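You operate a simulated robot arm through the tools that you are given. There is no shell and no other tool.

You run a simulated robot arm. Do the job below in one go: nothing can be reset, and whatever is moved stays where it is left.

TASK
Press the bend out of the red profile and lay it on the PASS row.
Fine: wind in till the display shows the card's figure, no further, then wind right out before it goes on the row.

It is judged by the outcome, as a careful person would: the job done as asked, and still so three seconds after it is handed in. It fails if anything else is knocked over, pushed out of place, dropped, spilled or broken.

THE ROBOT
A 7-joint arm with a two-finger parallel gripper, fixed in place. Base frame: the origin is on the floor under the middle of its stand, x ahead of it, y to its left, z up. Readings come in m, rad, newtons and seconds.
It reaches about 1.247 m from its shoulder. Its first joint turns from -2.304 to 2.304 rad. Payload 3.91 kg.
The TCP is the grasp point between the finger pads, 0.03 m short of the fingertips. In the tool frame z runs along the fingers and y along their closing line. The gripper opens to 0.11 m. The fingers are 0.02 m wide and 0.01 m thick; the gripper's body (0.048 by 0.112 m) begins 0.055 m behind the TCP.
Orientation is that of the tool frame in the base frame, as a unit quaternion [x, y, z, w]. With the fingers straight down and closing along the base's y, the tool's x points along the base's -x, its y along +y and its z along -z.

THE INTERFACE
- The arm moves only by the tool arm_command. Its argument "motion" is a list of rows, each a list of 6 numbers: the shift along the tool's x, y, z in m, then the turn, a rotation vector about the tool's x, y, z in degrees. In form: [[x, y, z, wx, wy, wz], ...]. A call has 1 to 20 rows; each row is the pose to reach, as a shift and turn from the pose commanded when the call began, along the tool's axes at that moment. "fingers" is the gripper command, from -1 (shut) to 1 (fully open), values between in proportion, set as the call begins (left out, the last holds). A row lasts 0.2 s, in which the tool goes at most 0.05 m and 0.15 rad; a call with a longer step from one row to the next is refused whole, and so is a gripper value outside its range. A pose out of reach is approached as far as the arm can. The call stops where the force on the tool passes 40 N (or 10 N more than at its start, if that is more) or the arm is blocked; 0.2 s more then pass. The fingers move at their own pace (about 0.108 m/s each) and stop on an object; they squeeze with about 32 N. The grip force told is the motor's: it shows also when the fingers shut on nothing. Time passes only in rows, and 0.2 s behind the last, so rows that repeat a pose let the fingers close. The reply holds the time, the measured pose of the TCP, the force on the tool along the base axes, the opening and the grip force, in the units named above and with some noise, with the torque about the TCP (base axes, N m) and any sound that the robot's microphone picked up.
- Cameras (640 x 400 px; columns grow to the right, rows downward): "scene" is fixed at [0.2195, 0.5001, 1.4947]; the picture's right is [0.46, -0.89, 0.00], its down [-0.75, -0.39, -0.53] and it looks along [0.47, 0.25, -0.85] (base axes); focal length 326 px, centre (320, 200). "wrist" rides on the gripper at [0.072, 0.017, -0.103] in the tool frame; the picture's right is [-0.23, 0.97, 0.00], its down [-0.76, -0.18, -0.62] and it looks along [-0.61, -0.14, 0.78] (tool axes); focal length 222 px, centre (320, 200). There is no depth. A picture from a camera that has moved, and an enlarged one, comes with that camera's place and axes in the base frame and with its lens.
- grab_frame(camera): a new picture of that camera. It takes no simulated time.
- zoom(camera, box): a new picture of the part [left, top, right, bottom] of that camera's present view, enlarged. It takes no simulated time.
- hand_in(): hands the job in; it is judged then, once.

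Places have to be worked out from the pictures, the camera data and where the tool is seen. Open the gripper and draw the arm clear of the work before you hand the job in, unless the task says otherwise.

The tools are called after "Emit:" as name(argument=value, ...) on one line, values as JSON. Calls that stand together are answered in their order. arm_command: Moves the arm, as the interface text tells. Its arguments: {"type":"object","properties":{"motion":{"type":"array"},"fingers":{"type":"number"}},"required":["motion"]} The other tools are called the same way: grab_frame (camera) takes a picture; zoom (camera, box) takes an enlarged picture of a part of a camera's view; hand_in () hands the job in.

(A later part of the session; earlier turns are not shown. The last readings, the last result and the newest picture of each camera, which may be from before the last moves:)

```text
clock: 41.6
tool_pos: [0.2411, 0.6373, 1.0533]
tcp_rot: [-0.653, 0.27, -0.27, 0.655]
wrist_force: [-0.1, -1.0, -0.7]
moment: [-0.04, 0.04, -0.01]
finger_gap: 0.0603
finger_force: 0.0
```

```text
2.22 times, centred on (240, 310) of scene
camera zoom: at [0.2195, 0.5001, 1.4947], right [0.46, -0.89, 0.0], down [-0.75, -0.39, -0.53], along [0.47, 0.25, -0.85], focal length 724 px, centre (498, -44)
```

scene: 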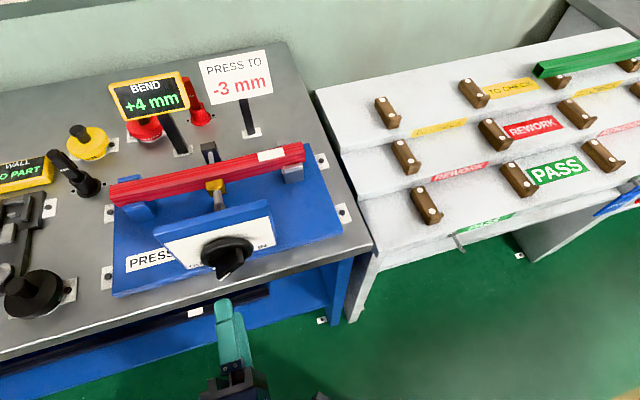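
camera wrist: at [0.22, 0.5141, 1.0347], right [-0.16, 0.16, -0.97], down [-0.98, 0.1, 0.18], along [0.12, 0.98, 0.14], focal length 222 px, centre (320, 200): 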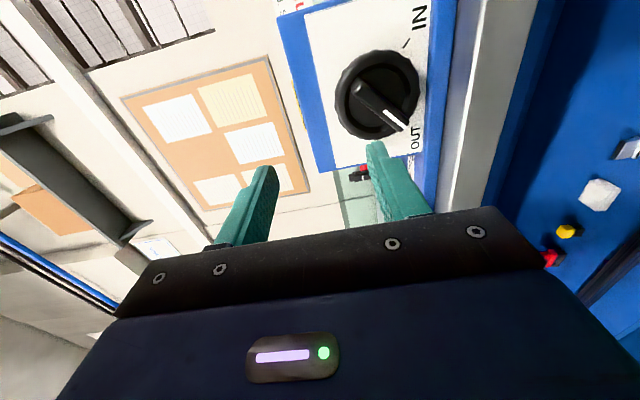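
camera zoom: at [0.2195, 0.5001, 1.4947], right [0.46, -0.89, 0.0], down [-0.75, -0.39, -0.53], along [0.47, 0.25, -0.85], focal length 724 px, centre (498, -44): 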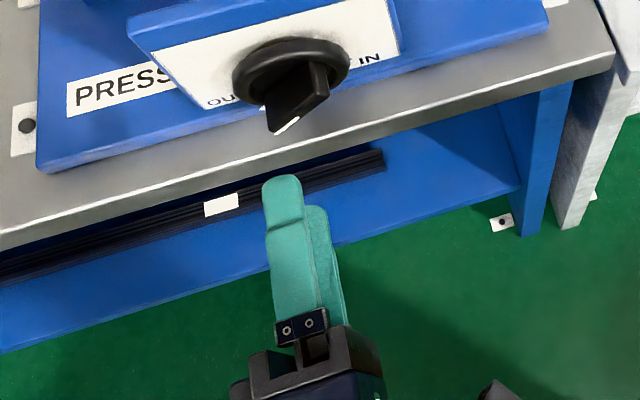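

The knob axis measures about e1 -0.279, z 0.993. The bar is 10–12 mm thick and 58 mm long, its pointer about 40° below horizontal-left at OUT, with its front face near e2 0.722. I roll the hand -40° to match the bar and line up on the axis, staying about 20 mm short of it.

Emit:
arm_command(motion=[[0.0002, 0.012, 0.0, 0, 0, -8], [0.0005, 0.024, 0.01, 0, 0, -16], [0.0008, 0.036, 0.02, 0, 0, -24], [0.001, 0.048, 0.03, 0, 0, -32], [0.0012, 0.0603, 0.035, 0, 0, -40]], fingers=-0.15)

Emit:
grab_frame(camera="wrist")

Emit:
zoom(camera="scene", box=[160, 210, 300, 340])

```text
clock: 42.8
tool_pos: [0.2679, 0.6619, 0.992]
tcp_rot: [0.707, -0.03, 0.478, -0.521]
wrist_force: [-0.2, 0.0, 0.4]
moment: [-0.03, -0.03, 0.0]
finger_gap: 0.0468
finger_force: 0.0
```

```text
taken
camera wrist: at [0.2418, 0.5422, 1.0245], right [0.32, -0.32, -0.89], down [-0.93, 0.05, -0.35], along [0.16, 0.95, -0.28], focal length 222 px, centre (320, 200)
```

wrist: 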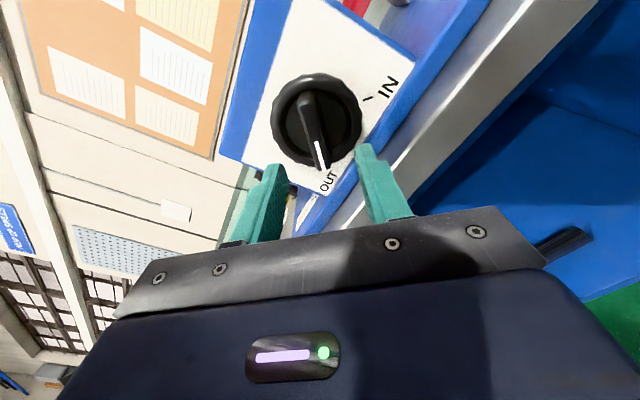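

```text
3.08 times, centred on (230, 275) of scene
camera zoom: at [0.2195, 0.5001, 1.4947], right [0.46, -0.89, 0.0], down [-0.75, -0.39, -0.53], along [0.47, 0.25, -0.85], focal length 1003 px, centre (597, -31)
```

zoom: 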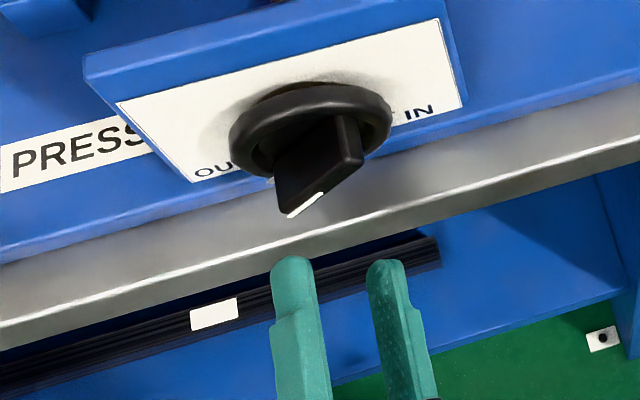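

Roll looks right: the bar now lies nearly along the tool's x axis in the wrist view. I zoom to check its centring precisely.

Emit:
zoom(camera="wrist", box=[260, 60, 380, 200])

```text
2.86 times, centred on (320, 130) of wrist
camera zoom: at [0.2418, 0.5422, 1.0245], right [0.32, -0.32, -0.89], down [-0.93, 0.05, -0.35], along [0.16, 0.95, -0.28], focal length 635 px, centre (320, 400)
```

zoom: 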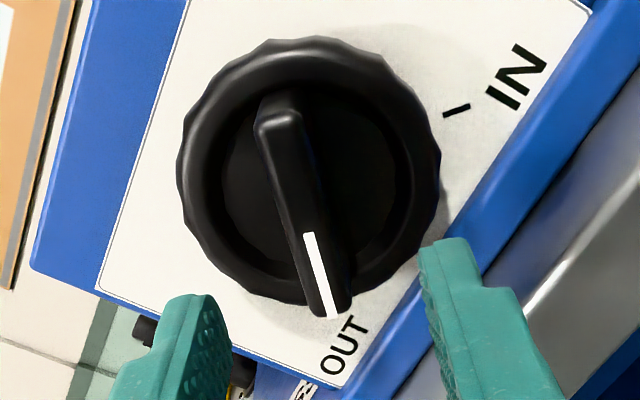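

The bar is centred to within about 4 mm; I correct for that with a further 1.5° roll and move forward so the fingertips just start to straddle the bar.

Emit:
arm_command(motion=[[0.001, -0.0013, 0.0, 0, 0, -0.5], [0.002, -0.0027, 0.01, 0, 0, -1.0], [0.003, -0.004, 0.025, 0, 0, -1.5], [0.003, -0.004, 0.038, 0, 0, -1.5], [0.003, -0.004, 0.045, 0, 0, -1.5]])

Emit:
grab_frame(camera="wrist")

Emit:
zoom(camera="scene", box=[180, 210, 280, 300])

Emit:
zoom(camera="wrist", box=[240, 60, 400, 220])

```text
clock: 44.0
tool_pos: [0.2993, 0.6931, 0.9954]
tcp_rot: [0.707, -0.022, 0.483, -0.516]
wrist_force: [-0.1, 0.5, 0.2]
moment: [-0.01, -0.01, 0.03]
finger_gap: 0.0469
finger_force: 0.1
```

```text
taken
camera wrist: at [0.2722, 0.5748, 1.0306], right [0.34, -0.34, -0.88], down [-0.93, 0.05, -0.37], along [0.17, 0.94, -0.3], focal length 222 px, centre (320, 200)
```

wrist: 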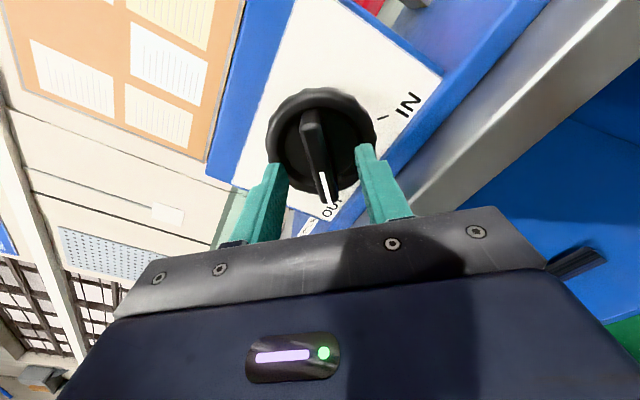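

```text
4.44 times, centred on (230, 255) of scene
camera zoom: at [0.2195, 0.5001, 1.4947], right [0.46, -0.89, 0.0], down [-0.75, -0.39, -0.53], along [0.47, 0.25, -0.85], focal length 1448 px, centre (720, -44)
```

zoom: 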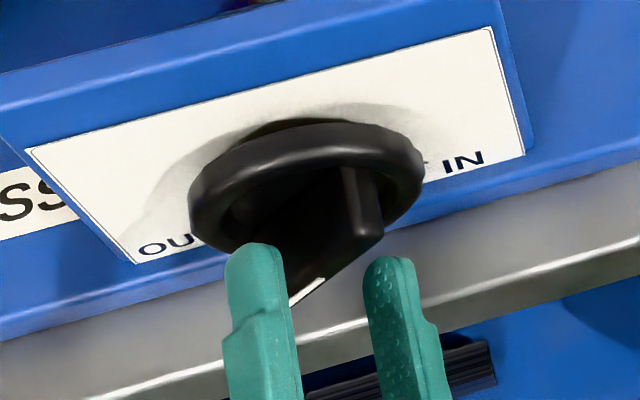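

```text
2.50 times, centred on (320, 140) of wrist
camera zoom: at [0.2722, 0.5748, 1.0306], right [0.34, -0.34, -0.88], down [-0.93, 0.05, -0.37], along [0.17, 0.94, -0.3], focal length 555 px, centre (320, 350)
```

zoom: 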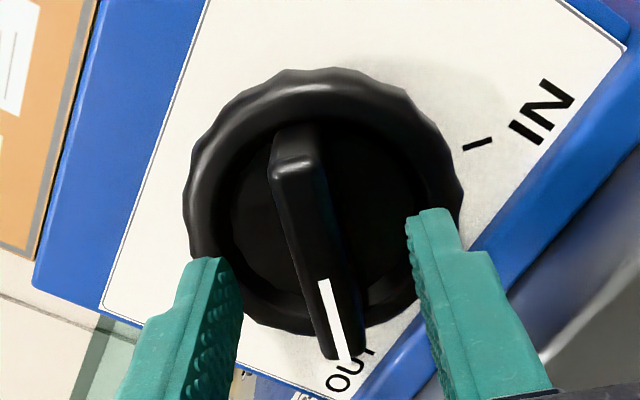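

The bar now projects exactly where it should if it sits on the tool axis. I advance the last 19 mm so the fingers straddle it, tips still about 8 mm short of the dial rim.

Emit:
arm_command(motion=[[0, 0, 0.007, 0, 0, 0], [0, 0, 0.014, 0, 0, 0], [0, 0, 0.019, 0, 0, 0]])

Emit:
zoom(camera="wrist", box=[240, 60, 400, 220])

Emit:
zoom(camera="scene", box=[180, 210, 280, 300])

```text
clock: 44.8
tool_pos: [0.3115, 0.7069, 0.9964]
tcp_rot: [0.707, -0.021, 0.485, -0.515]
wrist_force: [-1.0, 0.1, -0.4]
moment: [-0.01, -0.03, 0.03]
finger_gap: 0.0468
finger_force: 0.1
```

```text
2.50 times, centred on (320, 140) of wrist
camera zoom: at [0.2852, 0.5884, 1.0306], right [0.34, -0.34, -0.88], down [-0.93, 0.05, -0.37], along [0.17, 0.94, -0.3], focal length 555 px, centre (320, 350)
```

zoom: 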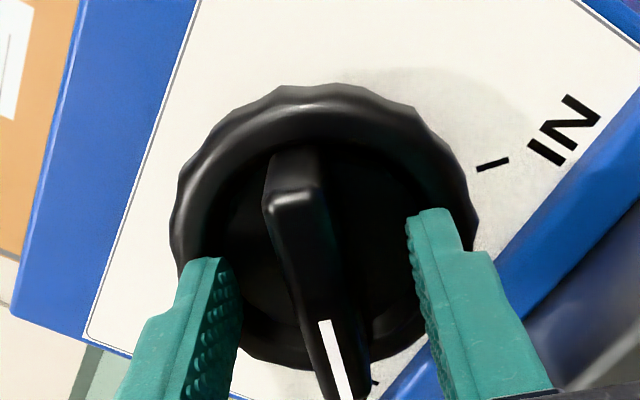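

```text
4.44 times, centred on (230, 255) of scene
camera zoom: at [0.2195, 0.5001, 1.4947], right [0.46, -0.89, 0.0], down [-0.75, -0.39, -0.53], along [0.47, 0.25, -0.85], focal length 1448 px, centre (720, -44)
```

zoom: 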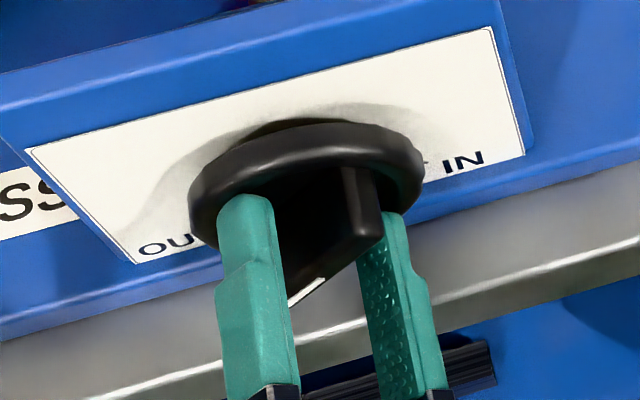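

The bar is centred between the fingers. I close on it and read the side forces.

Emit:
arm_command(motion=[[0, 0, 0, 0, 0, 0], [0, 0, 0, 0, 0, 0], [0, 0, 0, 0, 0, 0]], fingers=-1)

Emit:
zoom(camera="wrist", box=[240, 60, 400, 220])

Emit:
grab_frame(camera="scene")

```text
clock: 45.6
tool_pos: [0.311, 0.7067, 0.9951]
tcp_rot: [0.706, -0.021, 0.484, -0.516]
wrist_force: [2.4, -2.8, -4.5]
moment: [-0.06, 0.03, -0.12]
finger_gap: 0.0142
finger_force: 44.4
```

```text
2.50 times, centred on (320, 140) of wrist
camera zoom: at [0.2855, 0.5881, 1.0302], right [0.34, -0.34, -0.88], down [-0.93, 0.05, -0.37], along [0.17, 0.94, -0.3], focal length 555 px, centre (320, 350)
```

zoom: 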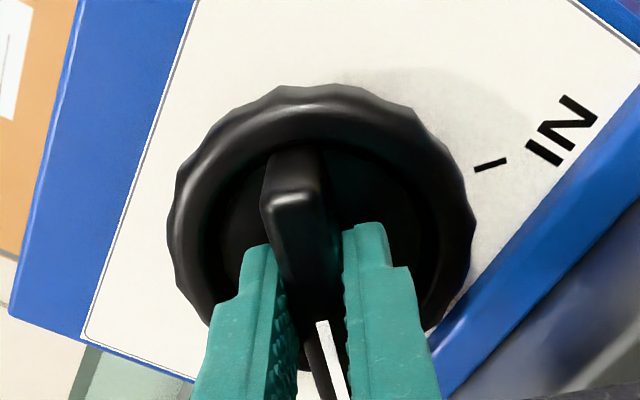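

```text
taken
```

scene: 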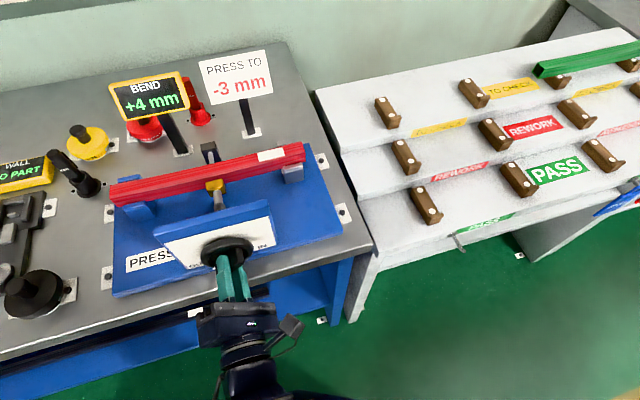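

Gripped (14 mm gap); the side force along the tool's y is only about 6 N, so I nudge 1 mm to relieve it. I begin winding clockwise with a first 24° and check the response.

Emit:
arm_command(motion=[[0, 0.001, 0, 0, 0, 0], [0, 0.001, 0, 0, 0, 6], [0, 0.001, 0, 0, 0, 12], [0, 0.001, 0, 0, 0, 18], [0, 0.001, 0, 0, 0, 24]])

Emit:
zoom(camera="scene", box=[90, 60, 330, 300])

Emit:
zoom(camera="wrist", box=[240, 60, 400, 220])

```text
clock: 46.8
tool_pos: [0.312, 0.7067, 0.9941]
tcp_rot: [0.687, -0.169, 0.366, -0.605]
wrist_force: [-0.8, 7.0, -1.0]
moment: [-0.21, 0.16, 0.9]
finger_gap: 0.0141
finger_force: 45.1
```

```text
1.67 times, centred on (210, 180) of scene
camera zoom: at [0.2195, 0.5001, 1.4947], right [0.46, -0.89, 0.0], down [-0.75, -0.39, -0.53], along [0.47, 0.25, -0.85], focal length 543 px, centre (503, 233)
```

zoom: 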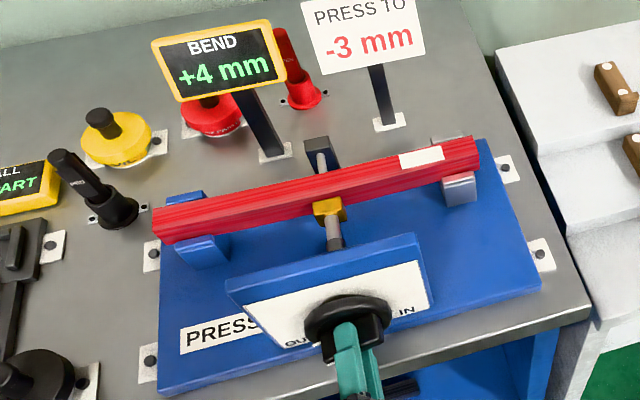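

```text
2.50 times, centred on (320, 140) of wrist
camera zoom: at [0.2919, 0.5818, 1.0001], right [0.05, -0.05, -1.0], down [-0.99, 0.11, -0.06], along [0.11, 0.99, -0.05], focal length 555 px, centre (320, 350)
```

zoom: 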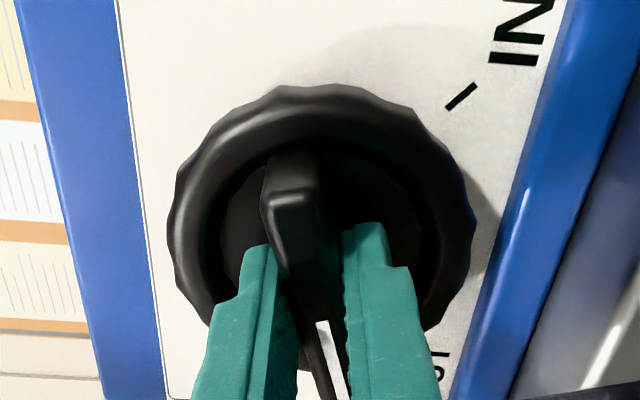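

The knob follows the hand and the pad has moved in; the display is still +4 mm as the pad closes its free gap. I wind another 24°.

Emit:
arm_command(motion=[[-0.001, 0, 0, 0, 0, 6], [-0.001, 0, 0, 0, 0, 12], [-0.001, 0, 0, 0, 0, 18], [-0.001, 0, 0, 0, 0, 24]])

Emit:
zoom(camera="scene", box=[90, 60, 330, 300])

Emit:
zoom(camera="scene", box=[185, 140, 255, 220])

```text
clock: 47.8
tool_pos: [0.3116, 0.7059, 0.994]
tcp_rot: [-0.636, 0.307, -0.234, 0.668]
wrist_force: [1.3, -21.1, -6.0]
moment: [-0.19, 0.14, -0.96]
finger_gap: 0.0141
finger_force: 44.8
```

```text
1.67 times, centred on (210, 180) of scene
camera zoom: at [0.2195, 0.5001, 1.4947], right [0.46, -0.89, 0.0], down [-0.75, -0.39, -0.53], along [0.47, 0.25, -0.85], focal length 543 px, centre (503, 233)
```

zoom: 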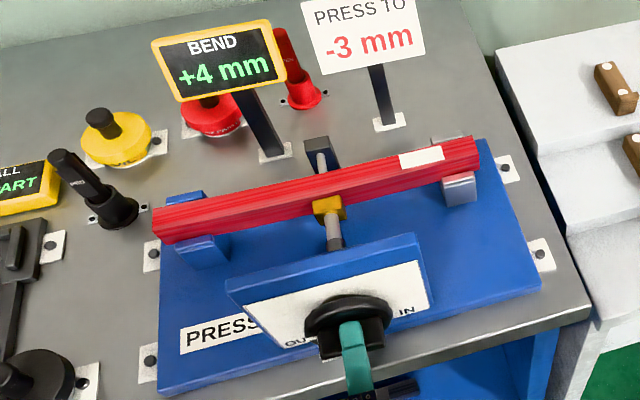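

```text
5.00 times, centred on (220, 180) of scene
camera zoom: at [0.2195, 0.5001, 1.4947], right [0.46, -0.89, 0.0], down [-0.75, -0.39, -0.53], along [0.47, 0.25, -0.85], focal length 1630 px, centre (820, 300)
```

zoom: 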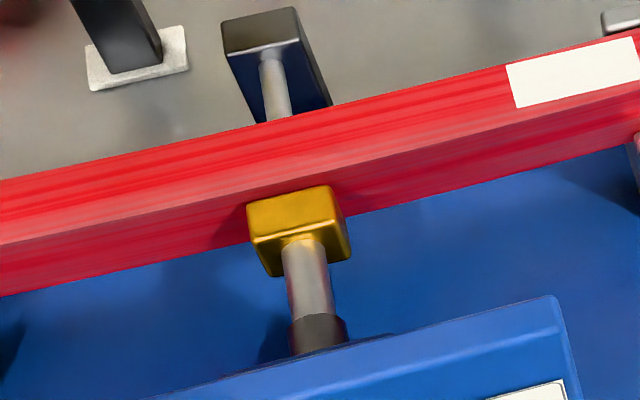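

Side force shows the arm is stiff (about 20 N per mm), so I back off the 1 mm shift I made, ease off 0.5 mm axially, and keep winding in steps; the pad is about to touch the profile.

Emit:
arm_command(motion=[[0.0007, 0, -0.0005, 0, 0, 0], [0.0007, 0, -0.0005, 0, 0, 6], [0.0007, 0, -0.0005, 0, 0, 12]])

Emit:
zoom(camera="scene", box=[90, 60, 330, 300])

```text
clock: 48.6
tool_pos: [0.3118, 0.7077, 0.9954]
tcp_rot: [-0.603, 0.371, -0.162, 0.688]
wrist_force: [4.0, -10.3, -11.7]
moment: [0.04, -0.1, 0.61]
finger_gap: 0.0141
finger_force: 44.3
```

```text
1.67 times, centred on (210, 180) of scene
camera zoom: at [0.2195, 0.5001, 1.4947], right [0.46, -0.89, 0.0], down [-0.75, -0.39, -0.53], along [0.47, 0.25, -0.85], focal length 543 px, centre (503, 233)
```

zoom: 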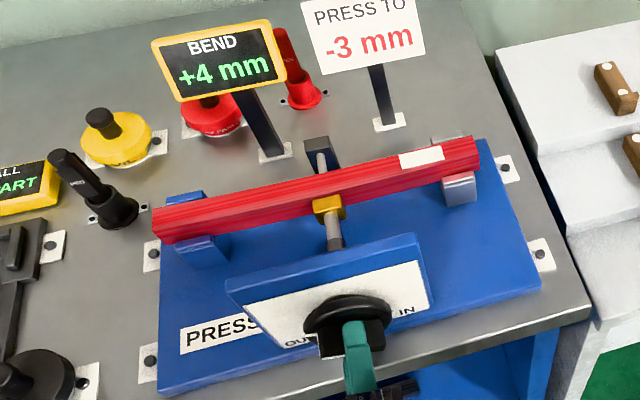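

Forces stay moderate. I shift 0.6 mm along the push direction to relax it and wind 12° more.

Emit:
arm_command(motion=[[0.0006, 0.0004, 0, 0, 0, 0], [0.0006, 0.0004, 0, 0, 0, 6], [0.0006, 0.0004, 0, 0, 0, 12]])

Emit:
zoom(camera="scene", box=[90, 60, 330, 300])

```text
clock: 49.4
tool_pos: [0.3108, 0.7054, 0.9948]
tcp_rot: [-0.559, 0.433, -0.089, 0.702]
wrist_force: [3.1, 8.0, -12.9]
moment: [-0.47, 0.38, -0.38]
finger_gap: 0.014
finger_force: 44.6
```

```text
1.67 times, centred on (210, 180) of scene
camera zoom: at [0.2195, 0.5001, 1.4947], right [0.46, -0.89, 0.0], down [-0.75, -0.39, -0.53], along [0.47, 0.25, -0.85], focal length 543 px, centre (503, 233)
```

zoom: 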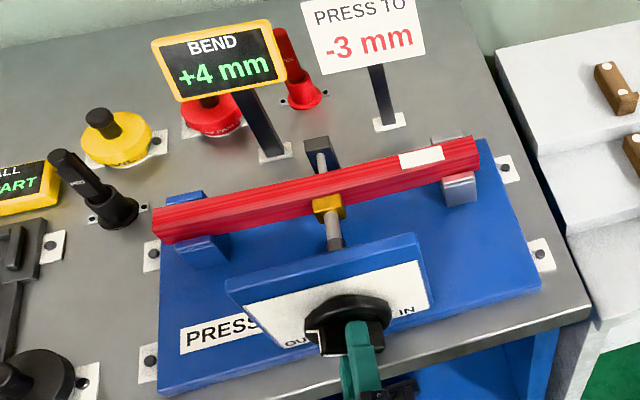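

72° wound so far with the display still +4 mm. I relax the side load and wind another 12°.

Emit:
arm_command(motion=[[0.0002, 0.0006, 0, 0, 0, 0], [0.0002, 0.0006, 0, 0, 0, 6], [0.0002, 0.0006, 0, 0, 0, 12]])

Emit:
zoom(camera="scene", box=[90, 60, 330, 300])

Emit:
zoom(camera="scene", box=[185, 140, 255, 220])

```text
clock: 50.2
tool_pos: [0.3114, 0.7067, 0.9938]
tcp_rot: [-0.51, 0.489, -0.015, 0.707]
wrist_force: [0.7, 4.8, -2.7]
moment: [0.32, -0.36, 0.72]
finger_gap: 0.014
finger_force: 45.3
```

```text
1.67 times, centred on (210, 180) of scene
camera zoom: at [0.2195, 0.5001, 1.4947], right [0.46, -0.89, 0.0], down [-0.75, -0.39, -0.53], along [0.47, 0.25, -0.85], focal length 543 px, centre (503, 233)
```

zoom: 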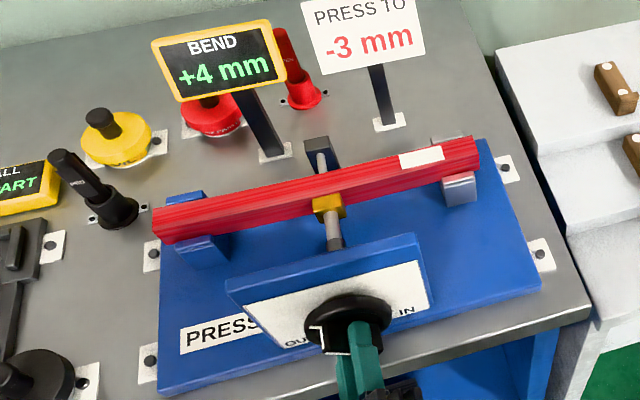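

```text
5.00 times, centred on (220, 180) of scene
camera zoom: at [0.2195, 0.5001, 1.4947], right [0.46, -0.89, 0.0], down [-0.75, -0.39, -0.53], along [0.47, 0.25, -0.85], focal length 1630 px, centre (820, 300)
```

zoom: 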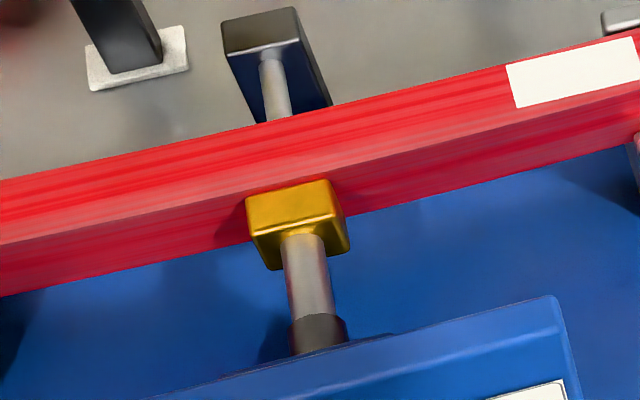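

The pad is still approaching the profile at roughly 0.06 mm per degree and side forces are small. I wind another 24°.

Emit:
arm_command(motion=[[0, 0, 0, 0, 0, 6], [0, 0, 0, 0, 0, 12], [0, 0, 0, 0, 0, 18], [0, 0, 0, 0, 0, 24]])

Emit:
zoom(camera="scene", box=[90, 60, 330, 300])

Emit:
zoom(camera="scene", box=[185, 140, 255, 220])

```text
clock: 51.2
tool_pos: [0.3117, 0.7068, 0.9947]
tcp_rot: [-0.398, 0.584, 0.132, 0.695]
wrist_force: [-2.0, 19.8, 4.4]
moment: [-0.06, 0.01, 0.25]
finger_gap: 0.014
finger_force: 45.1
```

```text
1.67 times, centred on (210, 180) of scene
camera zoom: at [0.2195, 0.5001, 1.4947], right [0.46, -0.89, 0.0], down [-0.75, -0.39, -0.53], along [0.47, 0.25, -0.85], focal length 543 px, centre (503, 233)
```

zoom: 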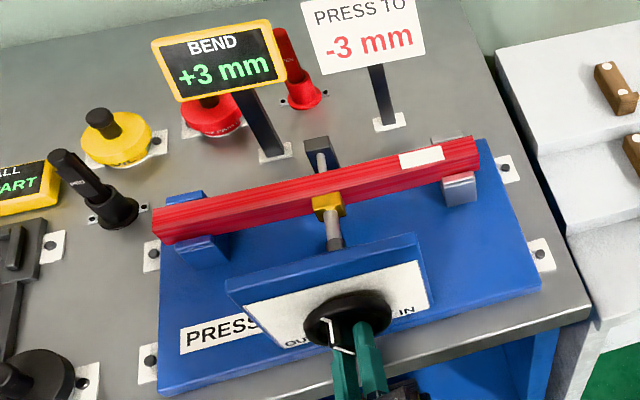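

```text
5.00 times, centred on (220, 180) of scene
camera zoom: at [0.2195, 0.5001, 1.4947], right [0.46, -0.89, 0.0], down [-0.75, -0.39, -0.53], along [0.47, 0.25, -0.85], focal length 1630 px, centre (820, 300)
```

zoom: 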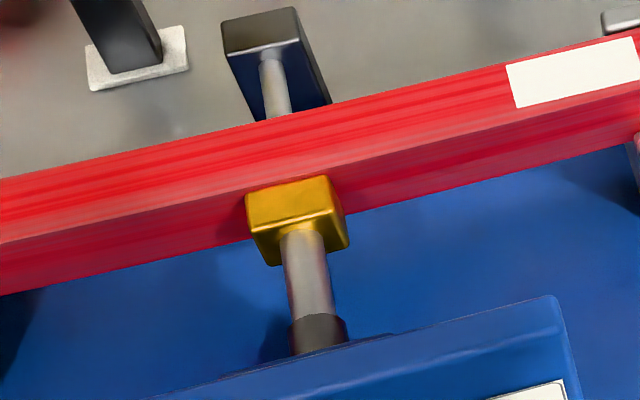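

The display has started to move: +3 mm at 108°. I relax the loads slightly and continue in 12° steps.

Emit:
arm_command(motion=[[-0.0005, 0.0006, 0.0005, 0, 0, 0], [-0.0005, 0.0006, 0.0005, 0, 0, 6], [-0.0005, 0.0006, 0.0005, 0, 0, 12]])

Emit:
zoom(camera="scene", box=[90, 60, 330, 300])

```text
clock: 52.0
tool_pos: [0.3115, 0.7064, 0.993]
tcp_rot: [-0.333, 0.624, 0.204, 0.677]
wrist_force: [-3.5, -6.7, 5.6]
moment: [0.45, -0.54, 0.39]
finger_gap: 0.014
finger_force: 44.7
```

```text
1.67 times, centred on (210, 180) of scene
camera zoom: at [0.2195, 0.5001, 1.4947], right [0.46, -0.89, 0.0], down [-0.75, -0.39, -0.53], along [0.47, 0.25, -0.85], focal length 543 px, centre (503, 233)
```

zoom: 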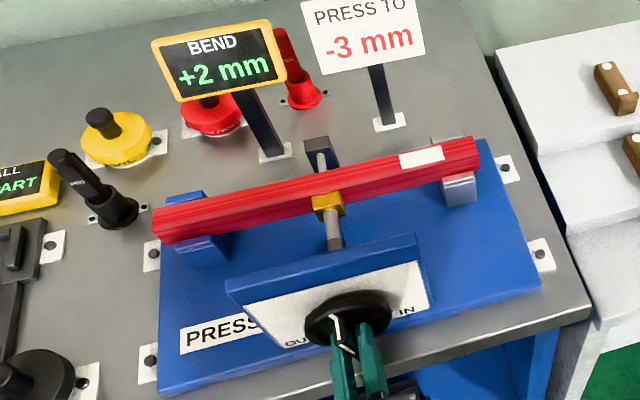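

+2 mm at 120°, with low side forces. I wind 12° more.

Emit:
arm_command(motion=[[0, 0, -0.0002, 0, 0, 6], [0, 0, -0.0002, 0, 0, 12]])

Emit:
zoom(camera="scene", box=[90, 60, 330, 300])

```text
clock: 52.6
tool_pos: [0.3109, 0.7075, 0.9944]
tcp_rot: [-0.266, 0.655, 0.273, 0.652]
wrist_force: [-2.9, -11.2, 10.5]
moment: [-0.61, 0.52, -0.06]
finger_gap: 0.014
finger_force: 45.2
```

```text
1.67 times, centred on (210, 180) of scene
camera zoom: at [0.2195, 0.5001, 1.4947], right [0.46, -0.89, 0.0], down [-0.75, -0.39, -0.53], along [0.47, 0.25, -0.85], focal length 543 px, centre (503, 233)
```

zoom: 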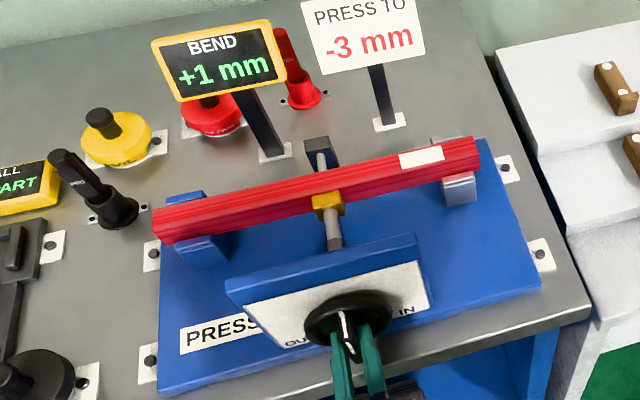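

+1 mm at 132°, about 12° per mm now. I relax the load and take an 8° step.

Emit:
arm_command(motion=[[-0.0004, -0.0002, -0.0003, 0, 0, 0], [-0.0004, -0.0002, -0.0003, 0, 0, 4], [-0.0004, -0.0002, -0.0003, 0, 0, 8]])

Emit:
zoom(camera="scene", box=[90, 60, 330, 300])

```text
clock: 53.4
tool_pos: [0.3121, 0.7075, 0.9944]
tcp_rot: [-0.222, 0.672, 0.319, 0.631]
wrist_force: [-4.7, 7.8, -9.6]
moment: [0.26, -0.34, -0.03]
finger_gap: 0.0137
finger_force: 44.9
```

```text
1.67 times, centred on (210, 180) of scene
camera zoom: at [0.2195, 0.5001, 1.4947], right [0.46, -0.89, 0.0], down [-0.75, -0.39, -0.53], along [0.47, 0.25, -0.85], focal length 543 px, centre (503, 233)
```

zoom: 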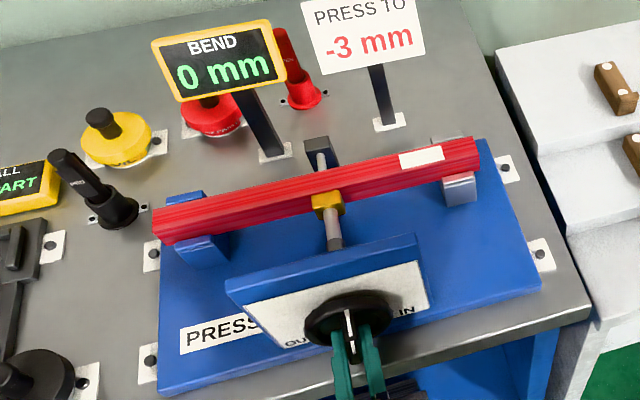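

0 mm at 140°. Another 8° step with a small load correction.

Emit:
arm_command(motion=[[0.0003, 0.0003, 0, 0, 0, 0], [0.0003, 0.0003, 0, 0, 0, 4], [0.0003, 0.0003, 0, 0, 0, 8]])

Emit:
zoom(camera="scene", box=[90, 60, 330, 300])

```text
clock: 54.2
tool_pos: [0.3106, 0.7079, 0.9946]
tcp_rot: [-0.174, 0.685, 0.362, 0.608]
wrist_force: [-5.9, 13.4, -1.2]
moment: [-0.6, 0.52, 0.25]
finger_gap: 0.0141
finger_force: 44.8
```

```text
1.67 times, centred on (210, 180) of scene
camera zoom: at [0.2195, 0.5001, 1.4947], right [0.46, -0.89, 0.0], down [-0.75, -0.39, -0.53], along [0.47, 0.25, -0.85], focal length 543 px, centre (503, 233)
```

zoom: 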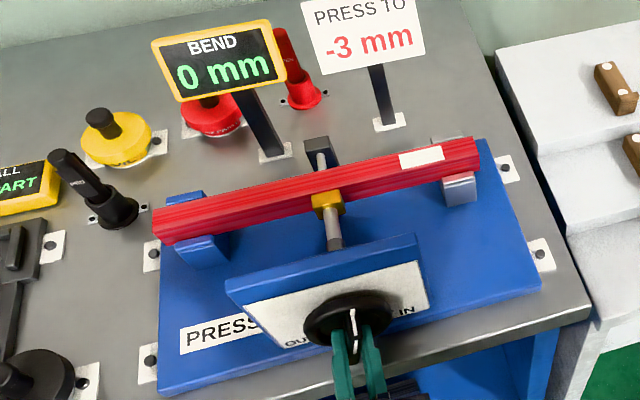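

Still 0 mm at 148°. I relieve the side load and take 6° more.

Emit:
arm_command(motion=[[0.0001, 0.0005, 0.0002, 0, 0, 0], [0.0001, 0.0005, 0.0002, 0, 0, 3], [0.0001, 0.0005, 0.0002, 0, 0, 6]])

Emit:
zoom(camera="scene", box=[90, 60, 330, 300])

```text
clock: 55.0
tool_pos: [0.3101, 0.708, 0.9945]
tcp_rot: [-0.139, 0.693, 0.393, 0.588]
wrist_force: [-0.1, -6.6, -3.7]
moment: [0.52, -0.56, -0.37]
finger_gap: 0.0139
finger_force: 45.1
```

```text
1.67 times, centred on (210, 180) of scene
camera zoom: at [0.2195, 0.5001, 1.4947], right [0.46, -0.89, 0.0], down [-0.75, -0.39, -0.53], along [0.47, 0.25, -0.85], focal length 543 px, centre (503, 233)
```

zoom: 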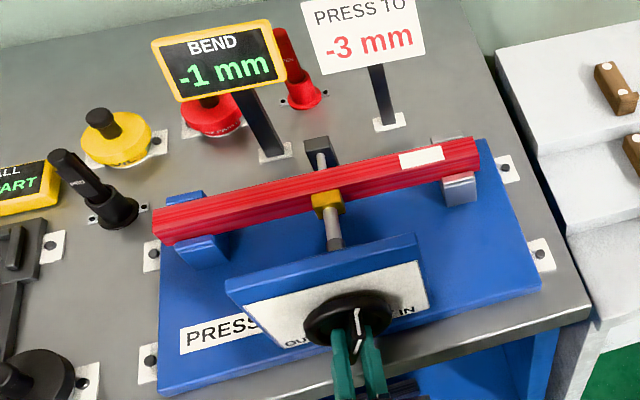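

-1 mm at 154°; at about 12° per mm, -3 should appear near 172–178°. I take 6° more.

Emit:
arm_command(motion=[[0, 0, 0, 0, 0, 3], [0, 0, 0, 0, 0, 6]])

Emit:
zoom(camera="scene", box=[90, 60, 330, 300])

```text
clock: 55.6
tool_pos: [0.3106, 0.7064, 0.995]
tcp_rot: [-0.101, 0.7, 0.424, 0.566]
wrist_force: [-0.6, -4.7, -2.1]
moment: [0.74, -0.8, -0.82]
finger_gap: 0.0139
finger_force: 44.7
```

```text
1.67 times, centred on (210, 180) of scene
camera zoom: at [0.2195, 0.5001, 1.4947], right [0.46, -0.89, 0.0], down [-0.75, -0.39, -0.53], along [0.47, 0.25, -0.85], focal length 543 px, centre (503, 233)
```

zoom: 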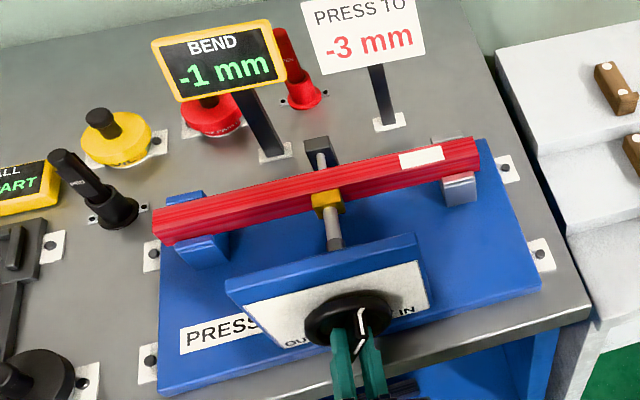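

-1 mm at 160°. I take 5° more.

Emit:
arm_command(motion=[[0, 0, 0, 0, 0, 2.5], [0, 0, 0, 0, 0, 5]])

Emit:
zoom(camera="scene", box=[90, 60, 330, 300])

```text
clock: 56.2
tool_pos: [0.3105, 0.708, 0.995]
tcp_rot: [-0.07, 0.704, 0.448, 0.547]
wrist_force: [-3.7, -2.6, -4.0]
moment: [0.49, -0.51, -0.49]
finger_gap: 0.0141
finger_force: 45.3
```

```text
1.67 times, centred on (210, 180) of scene
camera zoom: at [0.2195, 0.5001, 1.4947], right [0.46, -0.89, 0.0], down [-0.75, -0.39, -0.53], along [0.47, 0.25, -0.85], focal length 543 px, centre (503, 233)
```

zoom: 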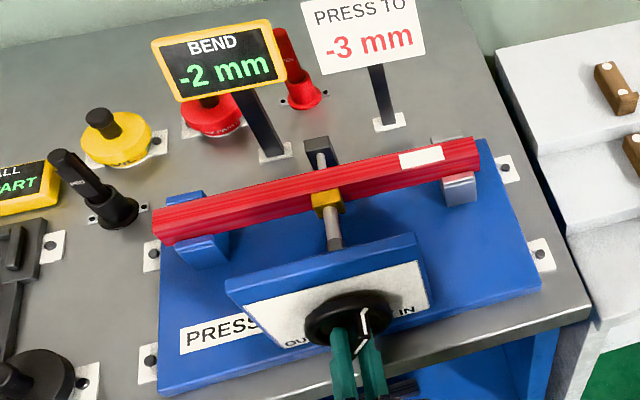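

-2 mm at 165°. I take 5° more, then fine steps.

Emit:
arm_command(motion=[[0, 0, 0, 0, 0, 2.5], [0, 0, 0, 0, 0, 5]])

Emit:
zoom(camera="scene", box=[90, 60, 330, 300])

```text
clock: 56.8
tool_pos: [0.3103, 0.7072, 0.995]
tcp_rot: [-0.039, 0.706, 0.471, 0.527]
wrist_force: [-2.9, -8.1, -1.7]
moment: [0.22, -0.24, -0.22]
finger_gap: 0.014
finger_force: 45.2
```

```text
1.67 times, centred on (210, 180) of scene
camera zoom: at [0.2195, 0.5001, 1.4947], right [0.46, -0.89, 0.0], down [-0.75, -0.39, -0.53], along [0.47, 0.25, -0.85], focal length 543 px, centre (503, 233)
```

zoom: 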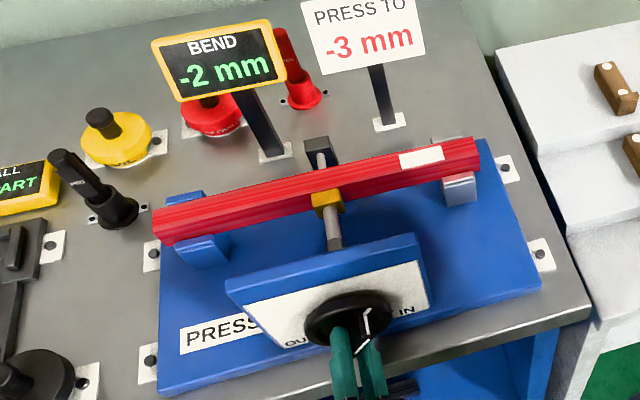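

Still -2 mm at 170°. A 2.5° step next.

Emit:
arm_command(motion=[[0, 0, 0, 0, 0, 1.25], [0, 0, 0, 0, 0, 2.5]])

Emit:
zoom(camera="scene", box=[90, 60, 330, 300])

```text
clock: 57.4
tool_pos: [0.3103, 0.7062, 0.9948]
tcp_rot: [-0.025, 0.707, 0.482, 0.517]
wrist_force: [-5.8, -11.6, -7.8]
moment: [0.52, -0.49, -0.83]
finger_gap: 0.0138
finger_force: 45.0
```

```text
1.67 times, centred on (210, 180) of scene
camera zoom: at [0.2195, 0.5001, 1.4947], right [0.46, -0.89, 0.0], down [-0.75, -0.39, -0.53], along [0.47, 0.25, -0.85], focal length 543 px, centre (503, 233)
```

zoom: 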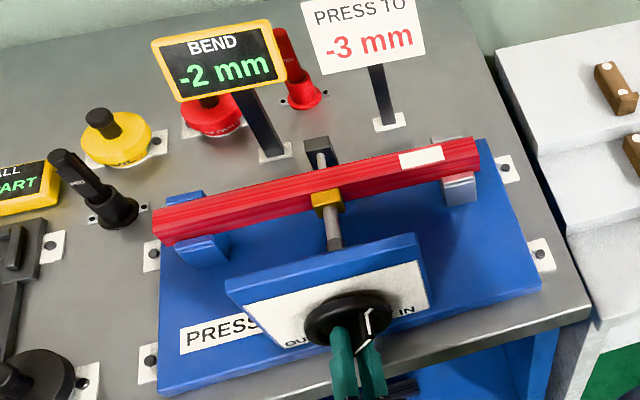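

Still -2 mm at 172.5°. Another 2.5°, with a 0.3 mm axial relief.

Emit:
arm_command(motion=[[0, 0, -0.0003, 0, 0, 1.25], [0, 0, -0.0003, 0, 0, 2.5]])

Emit:
zoom(camera="scene", box=[90, 60, 330, 300])

```text
clock: 58.0
tool_pos: [0.312, 0.7074, 0.9951]
tcp_rot: [-0.009, 0.707, 0.493, 0.507]
wrist_force: [2.0, -11.8, -3.1]
moment: [-0.7, 0.67, 0.56]
finger_gap: 0.0138
finger_force: 44.8
```

```text
1.67 times, centred on (210, 180) of scene
camera zoom: at [0.2195, 0.5001, 1.4947], right [0.46, -0.89, 0.0], down [-0.75, -0.39, -0.53], along [0.47, 0.25, -0.85], focal length 543 px, centre (503, 233)
```

zoom: 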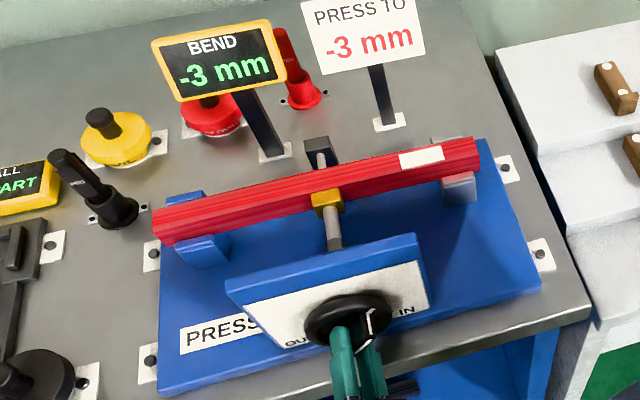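

The display now shows -3 mm, the card's figure, so I stop winding in here. I now wind back out, counter-clockwise, starting with 32°.

Emit:
arm_command(motion=[[0, 0, 0, 0, 0, -6], [0, 0, 0, 0, 0, -13], [0, 0, 0, 0, 0, -20], [0, 0, 0, 0, 0, -26], [0, 0, 0, 0, 0, -32]])

Emit:
zoom(camera="scene", box=[90, 60, 330, 300])

```text
clock: 59.2
tool_pos: [0.3116, 0.707, 0.9945]
tcp_rot: [-0.203, 0.677, 0.334, 0.623]
wrist_force: [1.5, -13.3, -5.8]
moment: [0.88, -0.82, -0.43]
finger_gap: 0.0139
finger_force: 45.1
```

```text
1.67 times, centred on (210, 180) of scene
camera zoom: at [0.2195, 0.5001, 1.4947], right [0.46, -0.89, 0.0], down [-0.75, -0.39, -0.53], along [0.47, 0.25, -0.85], focal length 543 px, centre (503, 233)
```

zoom: 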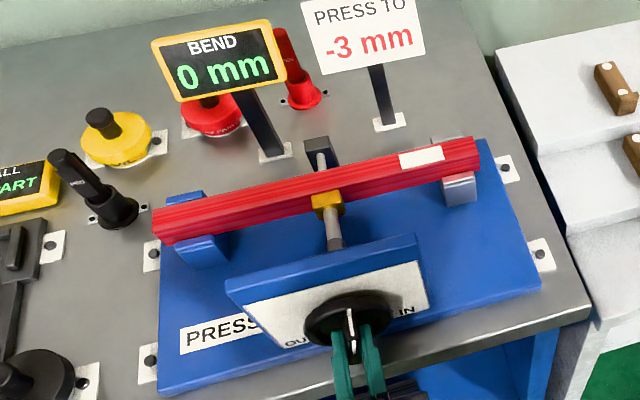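

0 mm at 143° while unloading. I correct the small side load and wind out 32° more.

Emit:
arm_command(motion=[[0.0002, -0.0005, -0.0004, 0, 0, -6], [0.0002, -0.0005, -0.0004, 0, 0, -13], [0.0002, -0.0005, -0.0004, 0, 0, -20], [0.0002, -0.0005, -0.0004, 0, 0, -26], [0.0002, -0.0005, -0.0004, 0, 0, -32]])

Emit:
zoom(camera="scene", box=[90, 60, 330, 300])

```text
clock: 60.4
tool_pos: [0.3114, 0.708, 0.9939]
tcp_rot: [-0.384, 0.594, 0.15, 0.691]
wrist_force: [8.0, 13.5, 0.0]
moment: [0.71, -0.68, 0.18]
finger_gap: 0.014
finger_force: 44.8
```

```text
1.67 times, centred on (210, 180) of scene
camera zoom: at [0.2195, 0.5001, 1.4947], right [0.46, -0.89, 0.0], down [-0.75, -0.39, -0.53], along [0.47, 0.25, -0.85], focal length 543 px, centre (503, 233)
```

zoom: 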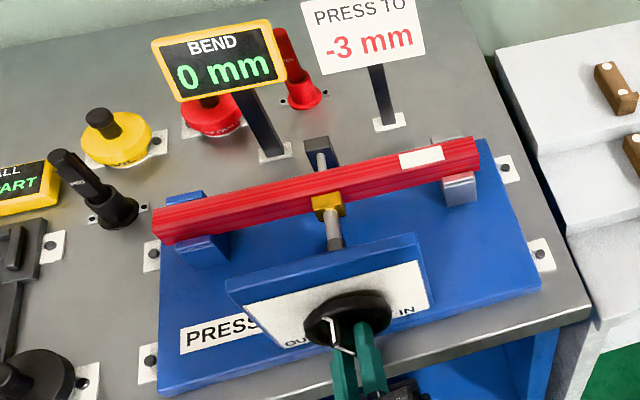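

It stays at 0 mm at 111°, so the profile is straight and unloaded. I keep winding out.

Emit:
arm_command(motion=[[0, 0, 0.0005, 0, 0, -6], [0, 0, 0.0005, 0, 0, -13], [0, 0, 0.0005, 0, 0, -20], [0, 0, 0.0005, 0, 0, -26], [0, 0, 0.0005, 0, 0, -32]])

```text
clock: 61.6
tool_pos: [0.3112, 0.7069, 0.9954]
tcp_rot: [-0.532, 0.466, -0.047, 0.706]
wrist_force: [9.2, 2.3, 13.0]
moment: [-0.02, 0.11, -0.03]
finger_gap: 0.0139
finger_force: 44.6
```

79° remaining to OUT. I shift slightly to relax the side load and continue.

Emit:
arm_command(motion=[[-0.0001, -0.0006, 0.0002, 0, 0, -6], [-0.0001, -0.0006, 0.0002, 0, 0, -13], [-0.0001, -0.0006, 0.0002, 0, 0, -20], [-0.0001, -0.0006, 0.0002, 0, 0, -26], [-0.0001, -0.0006, 0.0002, 0, 0, -32]])

```text
clock: 62.8
tool_pos: [0.3117, 0.7069, 0.9956]
tcp_rot: [-0.64, 0.301, -0.239, 0.665]
wrist_force: [2.4, -1.4, 10.3]
moment: [0.16, -0.11, 0.7]
finger_gap: 0.0139
finger_force: 44.9
```

47° remaining, forces low. I continue 30°.

Emit:
arm_command(motion=[[0, -0.0005, 0, 0, 0, -6], [0, -0.0005, 0, 0, 0, -12], [0, -0.0005, 0, 0, 0, -18], [0, -0.0005, 0, 0, 0, -24], [0, -0.0005, 0, 0, 0, -30]])

Emit:
zoom(camera="wrist", box=[240, 60, 400, 220])

Emit:
zoom(camera="scene", box=[90, 60, 330, 300])

```text
clock: 64.0
tool_pos: [0.3114, 0.7077, 0.9956]
tcp_rot: [0.696, -0.125, 0.404, -0.581]
wrist_force: [2.3, 4.7, 7.1]
moment: [-0.08, 0.11, 0.84]
finger_gap: 0.0142
finger_force: 45.2
```

```text
2.50 times, centred on (320, 140) of wrist
camera zoom: at [0.2909, 0.5829, 1.0093], right [0.14, -0.14, -0.98], down [-0.98, 0.1, -0.16], along [0.12, 0.98, -0.12], focal length 555 px, centre (320, 350)
```

zoom: 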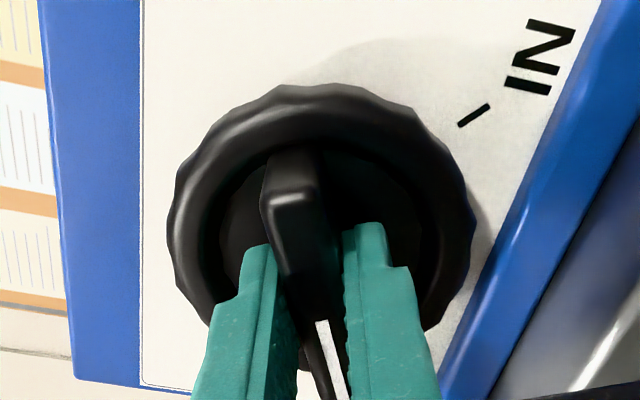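

```text
1.67 times, centred on (210, 180) of scene
camera zoom: at [0.2195, 0.5001, 1.4947], right [0.46, -0.89, 0.0], down [-0.75, -0.39, -0.53], along [0.47, 0.25, -0.85], focal length 543 px, centre (503, 233)
```

zoom: 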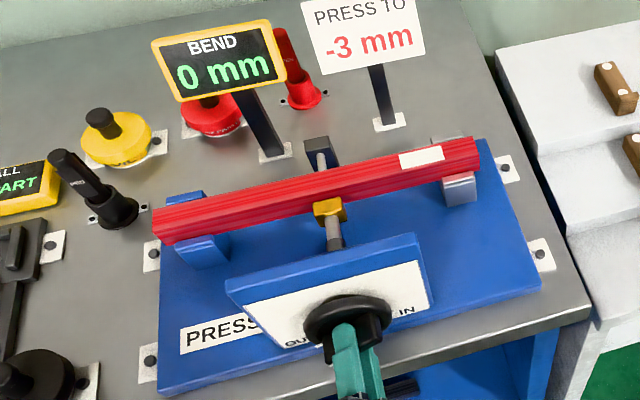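

17° remaining. I wind back to the starting angle and check the torque for the end stop.

Emit:
arm_command(motion=[[0, -0.0003, 0, 0, 0, -6], [0, -0.0003, 0, 0, 0, -12], [0, -0.0003, 0, 0, 0, -17]])

Emit:
zoom(camera="scene", box=[170, 140, 290, 280])

```text
clock: 64.8
tool_pos: [0.3119, 0.7064, 0.9942]
tcp_rot: [0.707, -0.021, 0.485, -0.515]
wrist_force: [-3.0, -6.1, 7.0]
moment: [0.16, -0.14, -0.37]
finger_gap: 0.014
finger_force: 45.0
```

```text
2.86 times, centred on (230, 210) of scene
camera zoom: at [0.2195, 0.5001, 1.4947], right [0.46, -0.89, 0.0], down [-0.75, -0.39, -0.53], along [0.47, 0.25, -0.85], focal length 931 px, centre (577, 171)
```

zoom: 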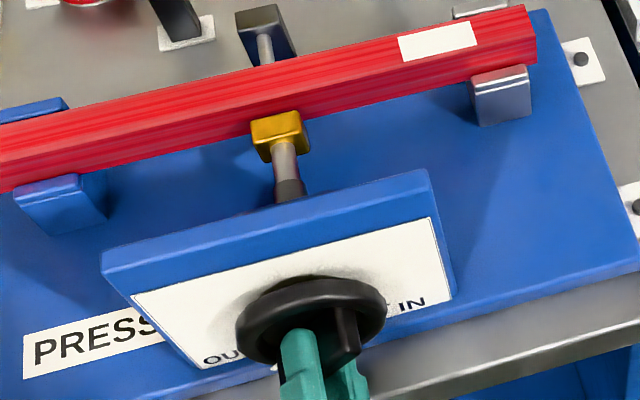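

Back at the starting angle with almost no torque about the knob axis. I try 2° more to make sure it sits at its OUT stop.

Emit:
arm_command(motion=[[0, 0, 0, 0, 0, -1], [0, 0, 0, 0, 0, -2]])

Emit:
zoom(camera="wrist", box=[240, 60, 400, 220])

```text
clock: 65.4
tool_pos: [0.3113, 0.707, 0.9955]
tcp_rot: [0.707, -0.009, 0.494, -0.506]
wrist_force: [-0.6, -0.3, 0.3]
moment: [0.76, 0.92, 0.03]
finger_gap: 0.0146
finger_force: 45.7
```

```text
2.50 times, centred on (320, 140) of wrist
camera zoom: at [0.2847, 0.5891, 1.0324], right [0.36, -0.36, -0.86], down [-0.92, 0.04, -0.4], along [0.17, 0.93, -0.32], focal length 555 px, centre (320, 350)
```

zoom: 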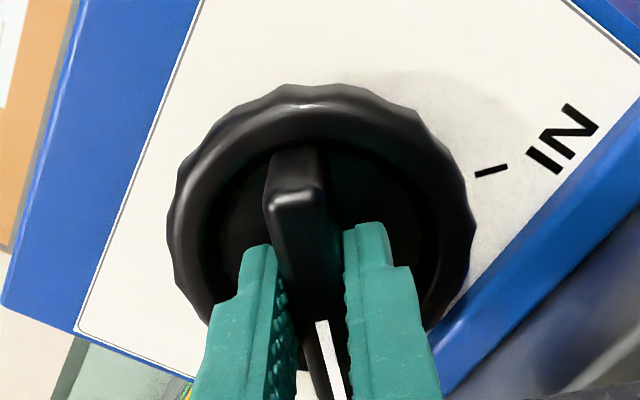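

Torque jumped to about 1.2 N·m about the knob axis: that is the OUT end stop, so it is fully wound out. I relax 1.5° and open the fingers.

Emit:
arm_command(motion=[[0, 0, 0, 0, 0, 1.5], [0, 0, 0, 0, 0, 1.5], [0, 0, 0, 0, 0, 1.5]], fingers=-0.1)

Emit:
zoom(camera="wrist", box=[240, 60, 400, 220])

Emit:
zoom(camera="scene", box=[90, 60, 330, 300])

```text
clock: 66.2
tool_pos: [0.3105, 0.7062, 0.996]
tcp_rot: [0.706, -0.018, 0.487, -0.513]
wrist_force: [-0.1, -0.5, 0.0]
moment: [0.04, 0.0, -0.01]
finger_gap: 0.0495
finger_force: 0.1
```

```text
2.50 times, centred on (320, 140) of wrist
camera zoom: at [0.285, 0.5885, 1.0308], right [0.34, -0.34, -0.88], down [-0.92, 0.04, -0.38], along [0.17, 0.94, -0.3], focal length 555 px, centre (320, 350)
```

zoom: 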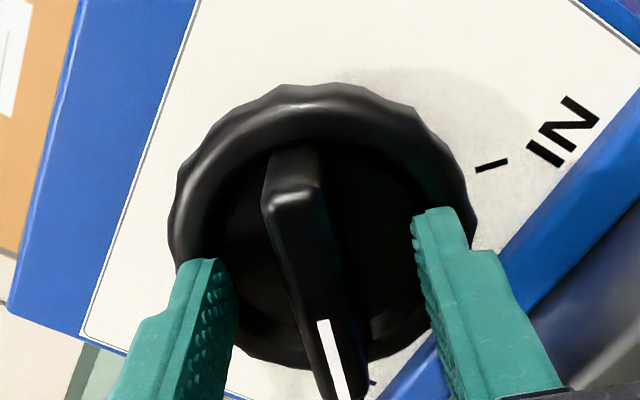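

```text
1.67 times, centred on (210, 180) of scene
camera zoom: at [0.2195, 0.5001, 1.4947], right [0.46, -0.89, 0.0], down [-0.75, -0.39, -0.53], along [0.47, 0.25, -0.85], focal length 543 px, centre (503, 233)
```

zoom: 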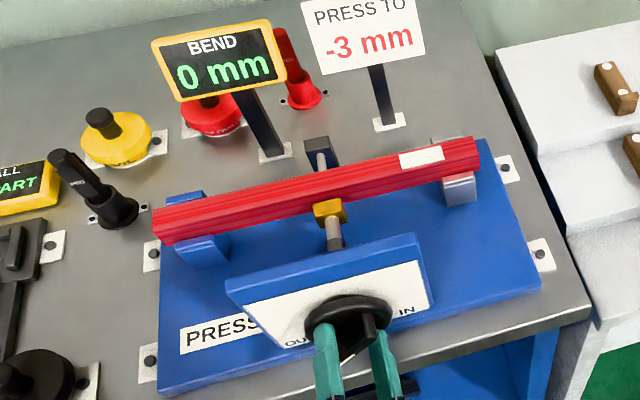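

The knob is at OUT and the display reads 0 mm. I back the hand straight off the knob.

Emit:
arm_command(motion=[[0, 0, -0.012, 0, 0, 0], [0, 0, -0.03, 0, 0, 0], [0, 0, -0.06, 0, 0, 0], [0, 0, -0.1, 0, 0, 0]])

Emit:
zoom(camera="scene", box=[160, 200, 300, 340])

```text
clock: 67.2
tool_pos: [0.2408, 0.636, 0.9956]
tcp_rot: [0.707, -0.019, 0.487, -0.512]
wrist_force: [0.0, -0.3, -0.2]
moment: [0.05, 0.0, 0.02]
finger_gap: 0.0496
finger_force: 0.1
```

```text
2.86 times, centred on (230, 270) of scene
camera zoom: at [0.2195, 0.5001, 1.4947], right [0.46, -0.89, 0.0], down [-0.75, -0.39, -0.53], along [0.47, 0.25, -0.85], focal length 931 px, centre (577, 0)
```

zoom: 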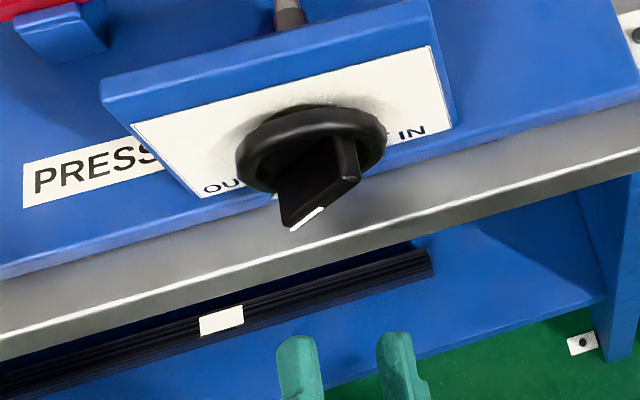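

The knob matches its original OUT position. I roll the hand back level and rise, retracing the way I came in.

Emit:
arm_command(motion=[[0.0067, -0.0074, 0, 0, 0, 7], [0.0134, -0.0149, 0, 0, 0, 14], [0.02, -0.0223, 0, 0, 0, 21], [0.0267, -0.0297, 0, 0, 0, 28], [0.0334, -0.0372, 0, 0, 0, 35], [0.0385, -0.043, 0, 0, 0, 42]], fingers=0.273)

```text
clock: 68.6
tool_pos: [0.2396, 0.6359, 1.0526]
tcp_rot: [-0.653, 0.271, -0.27, 0.654]
wrist_force: [0.0, -0.1, -1.1]
moment: [-0.01, -0.02, 0.01]
finger_gap: 0.07
finger_force: 0.0
```

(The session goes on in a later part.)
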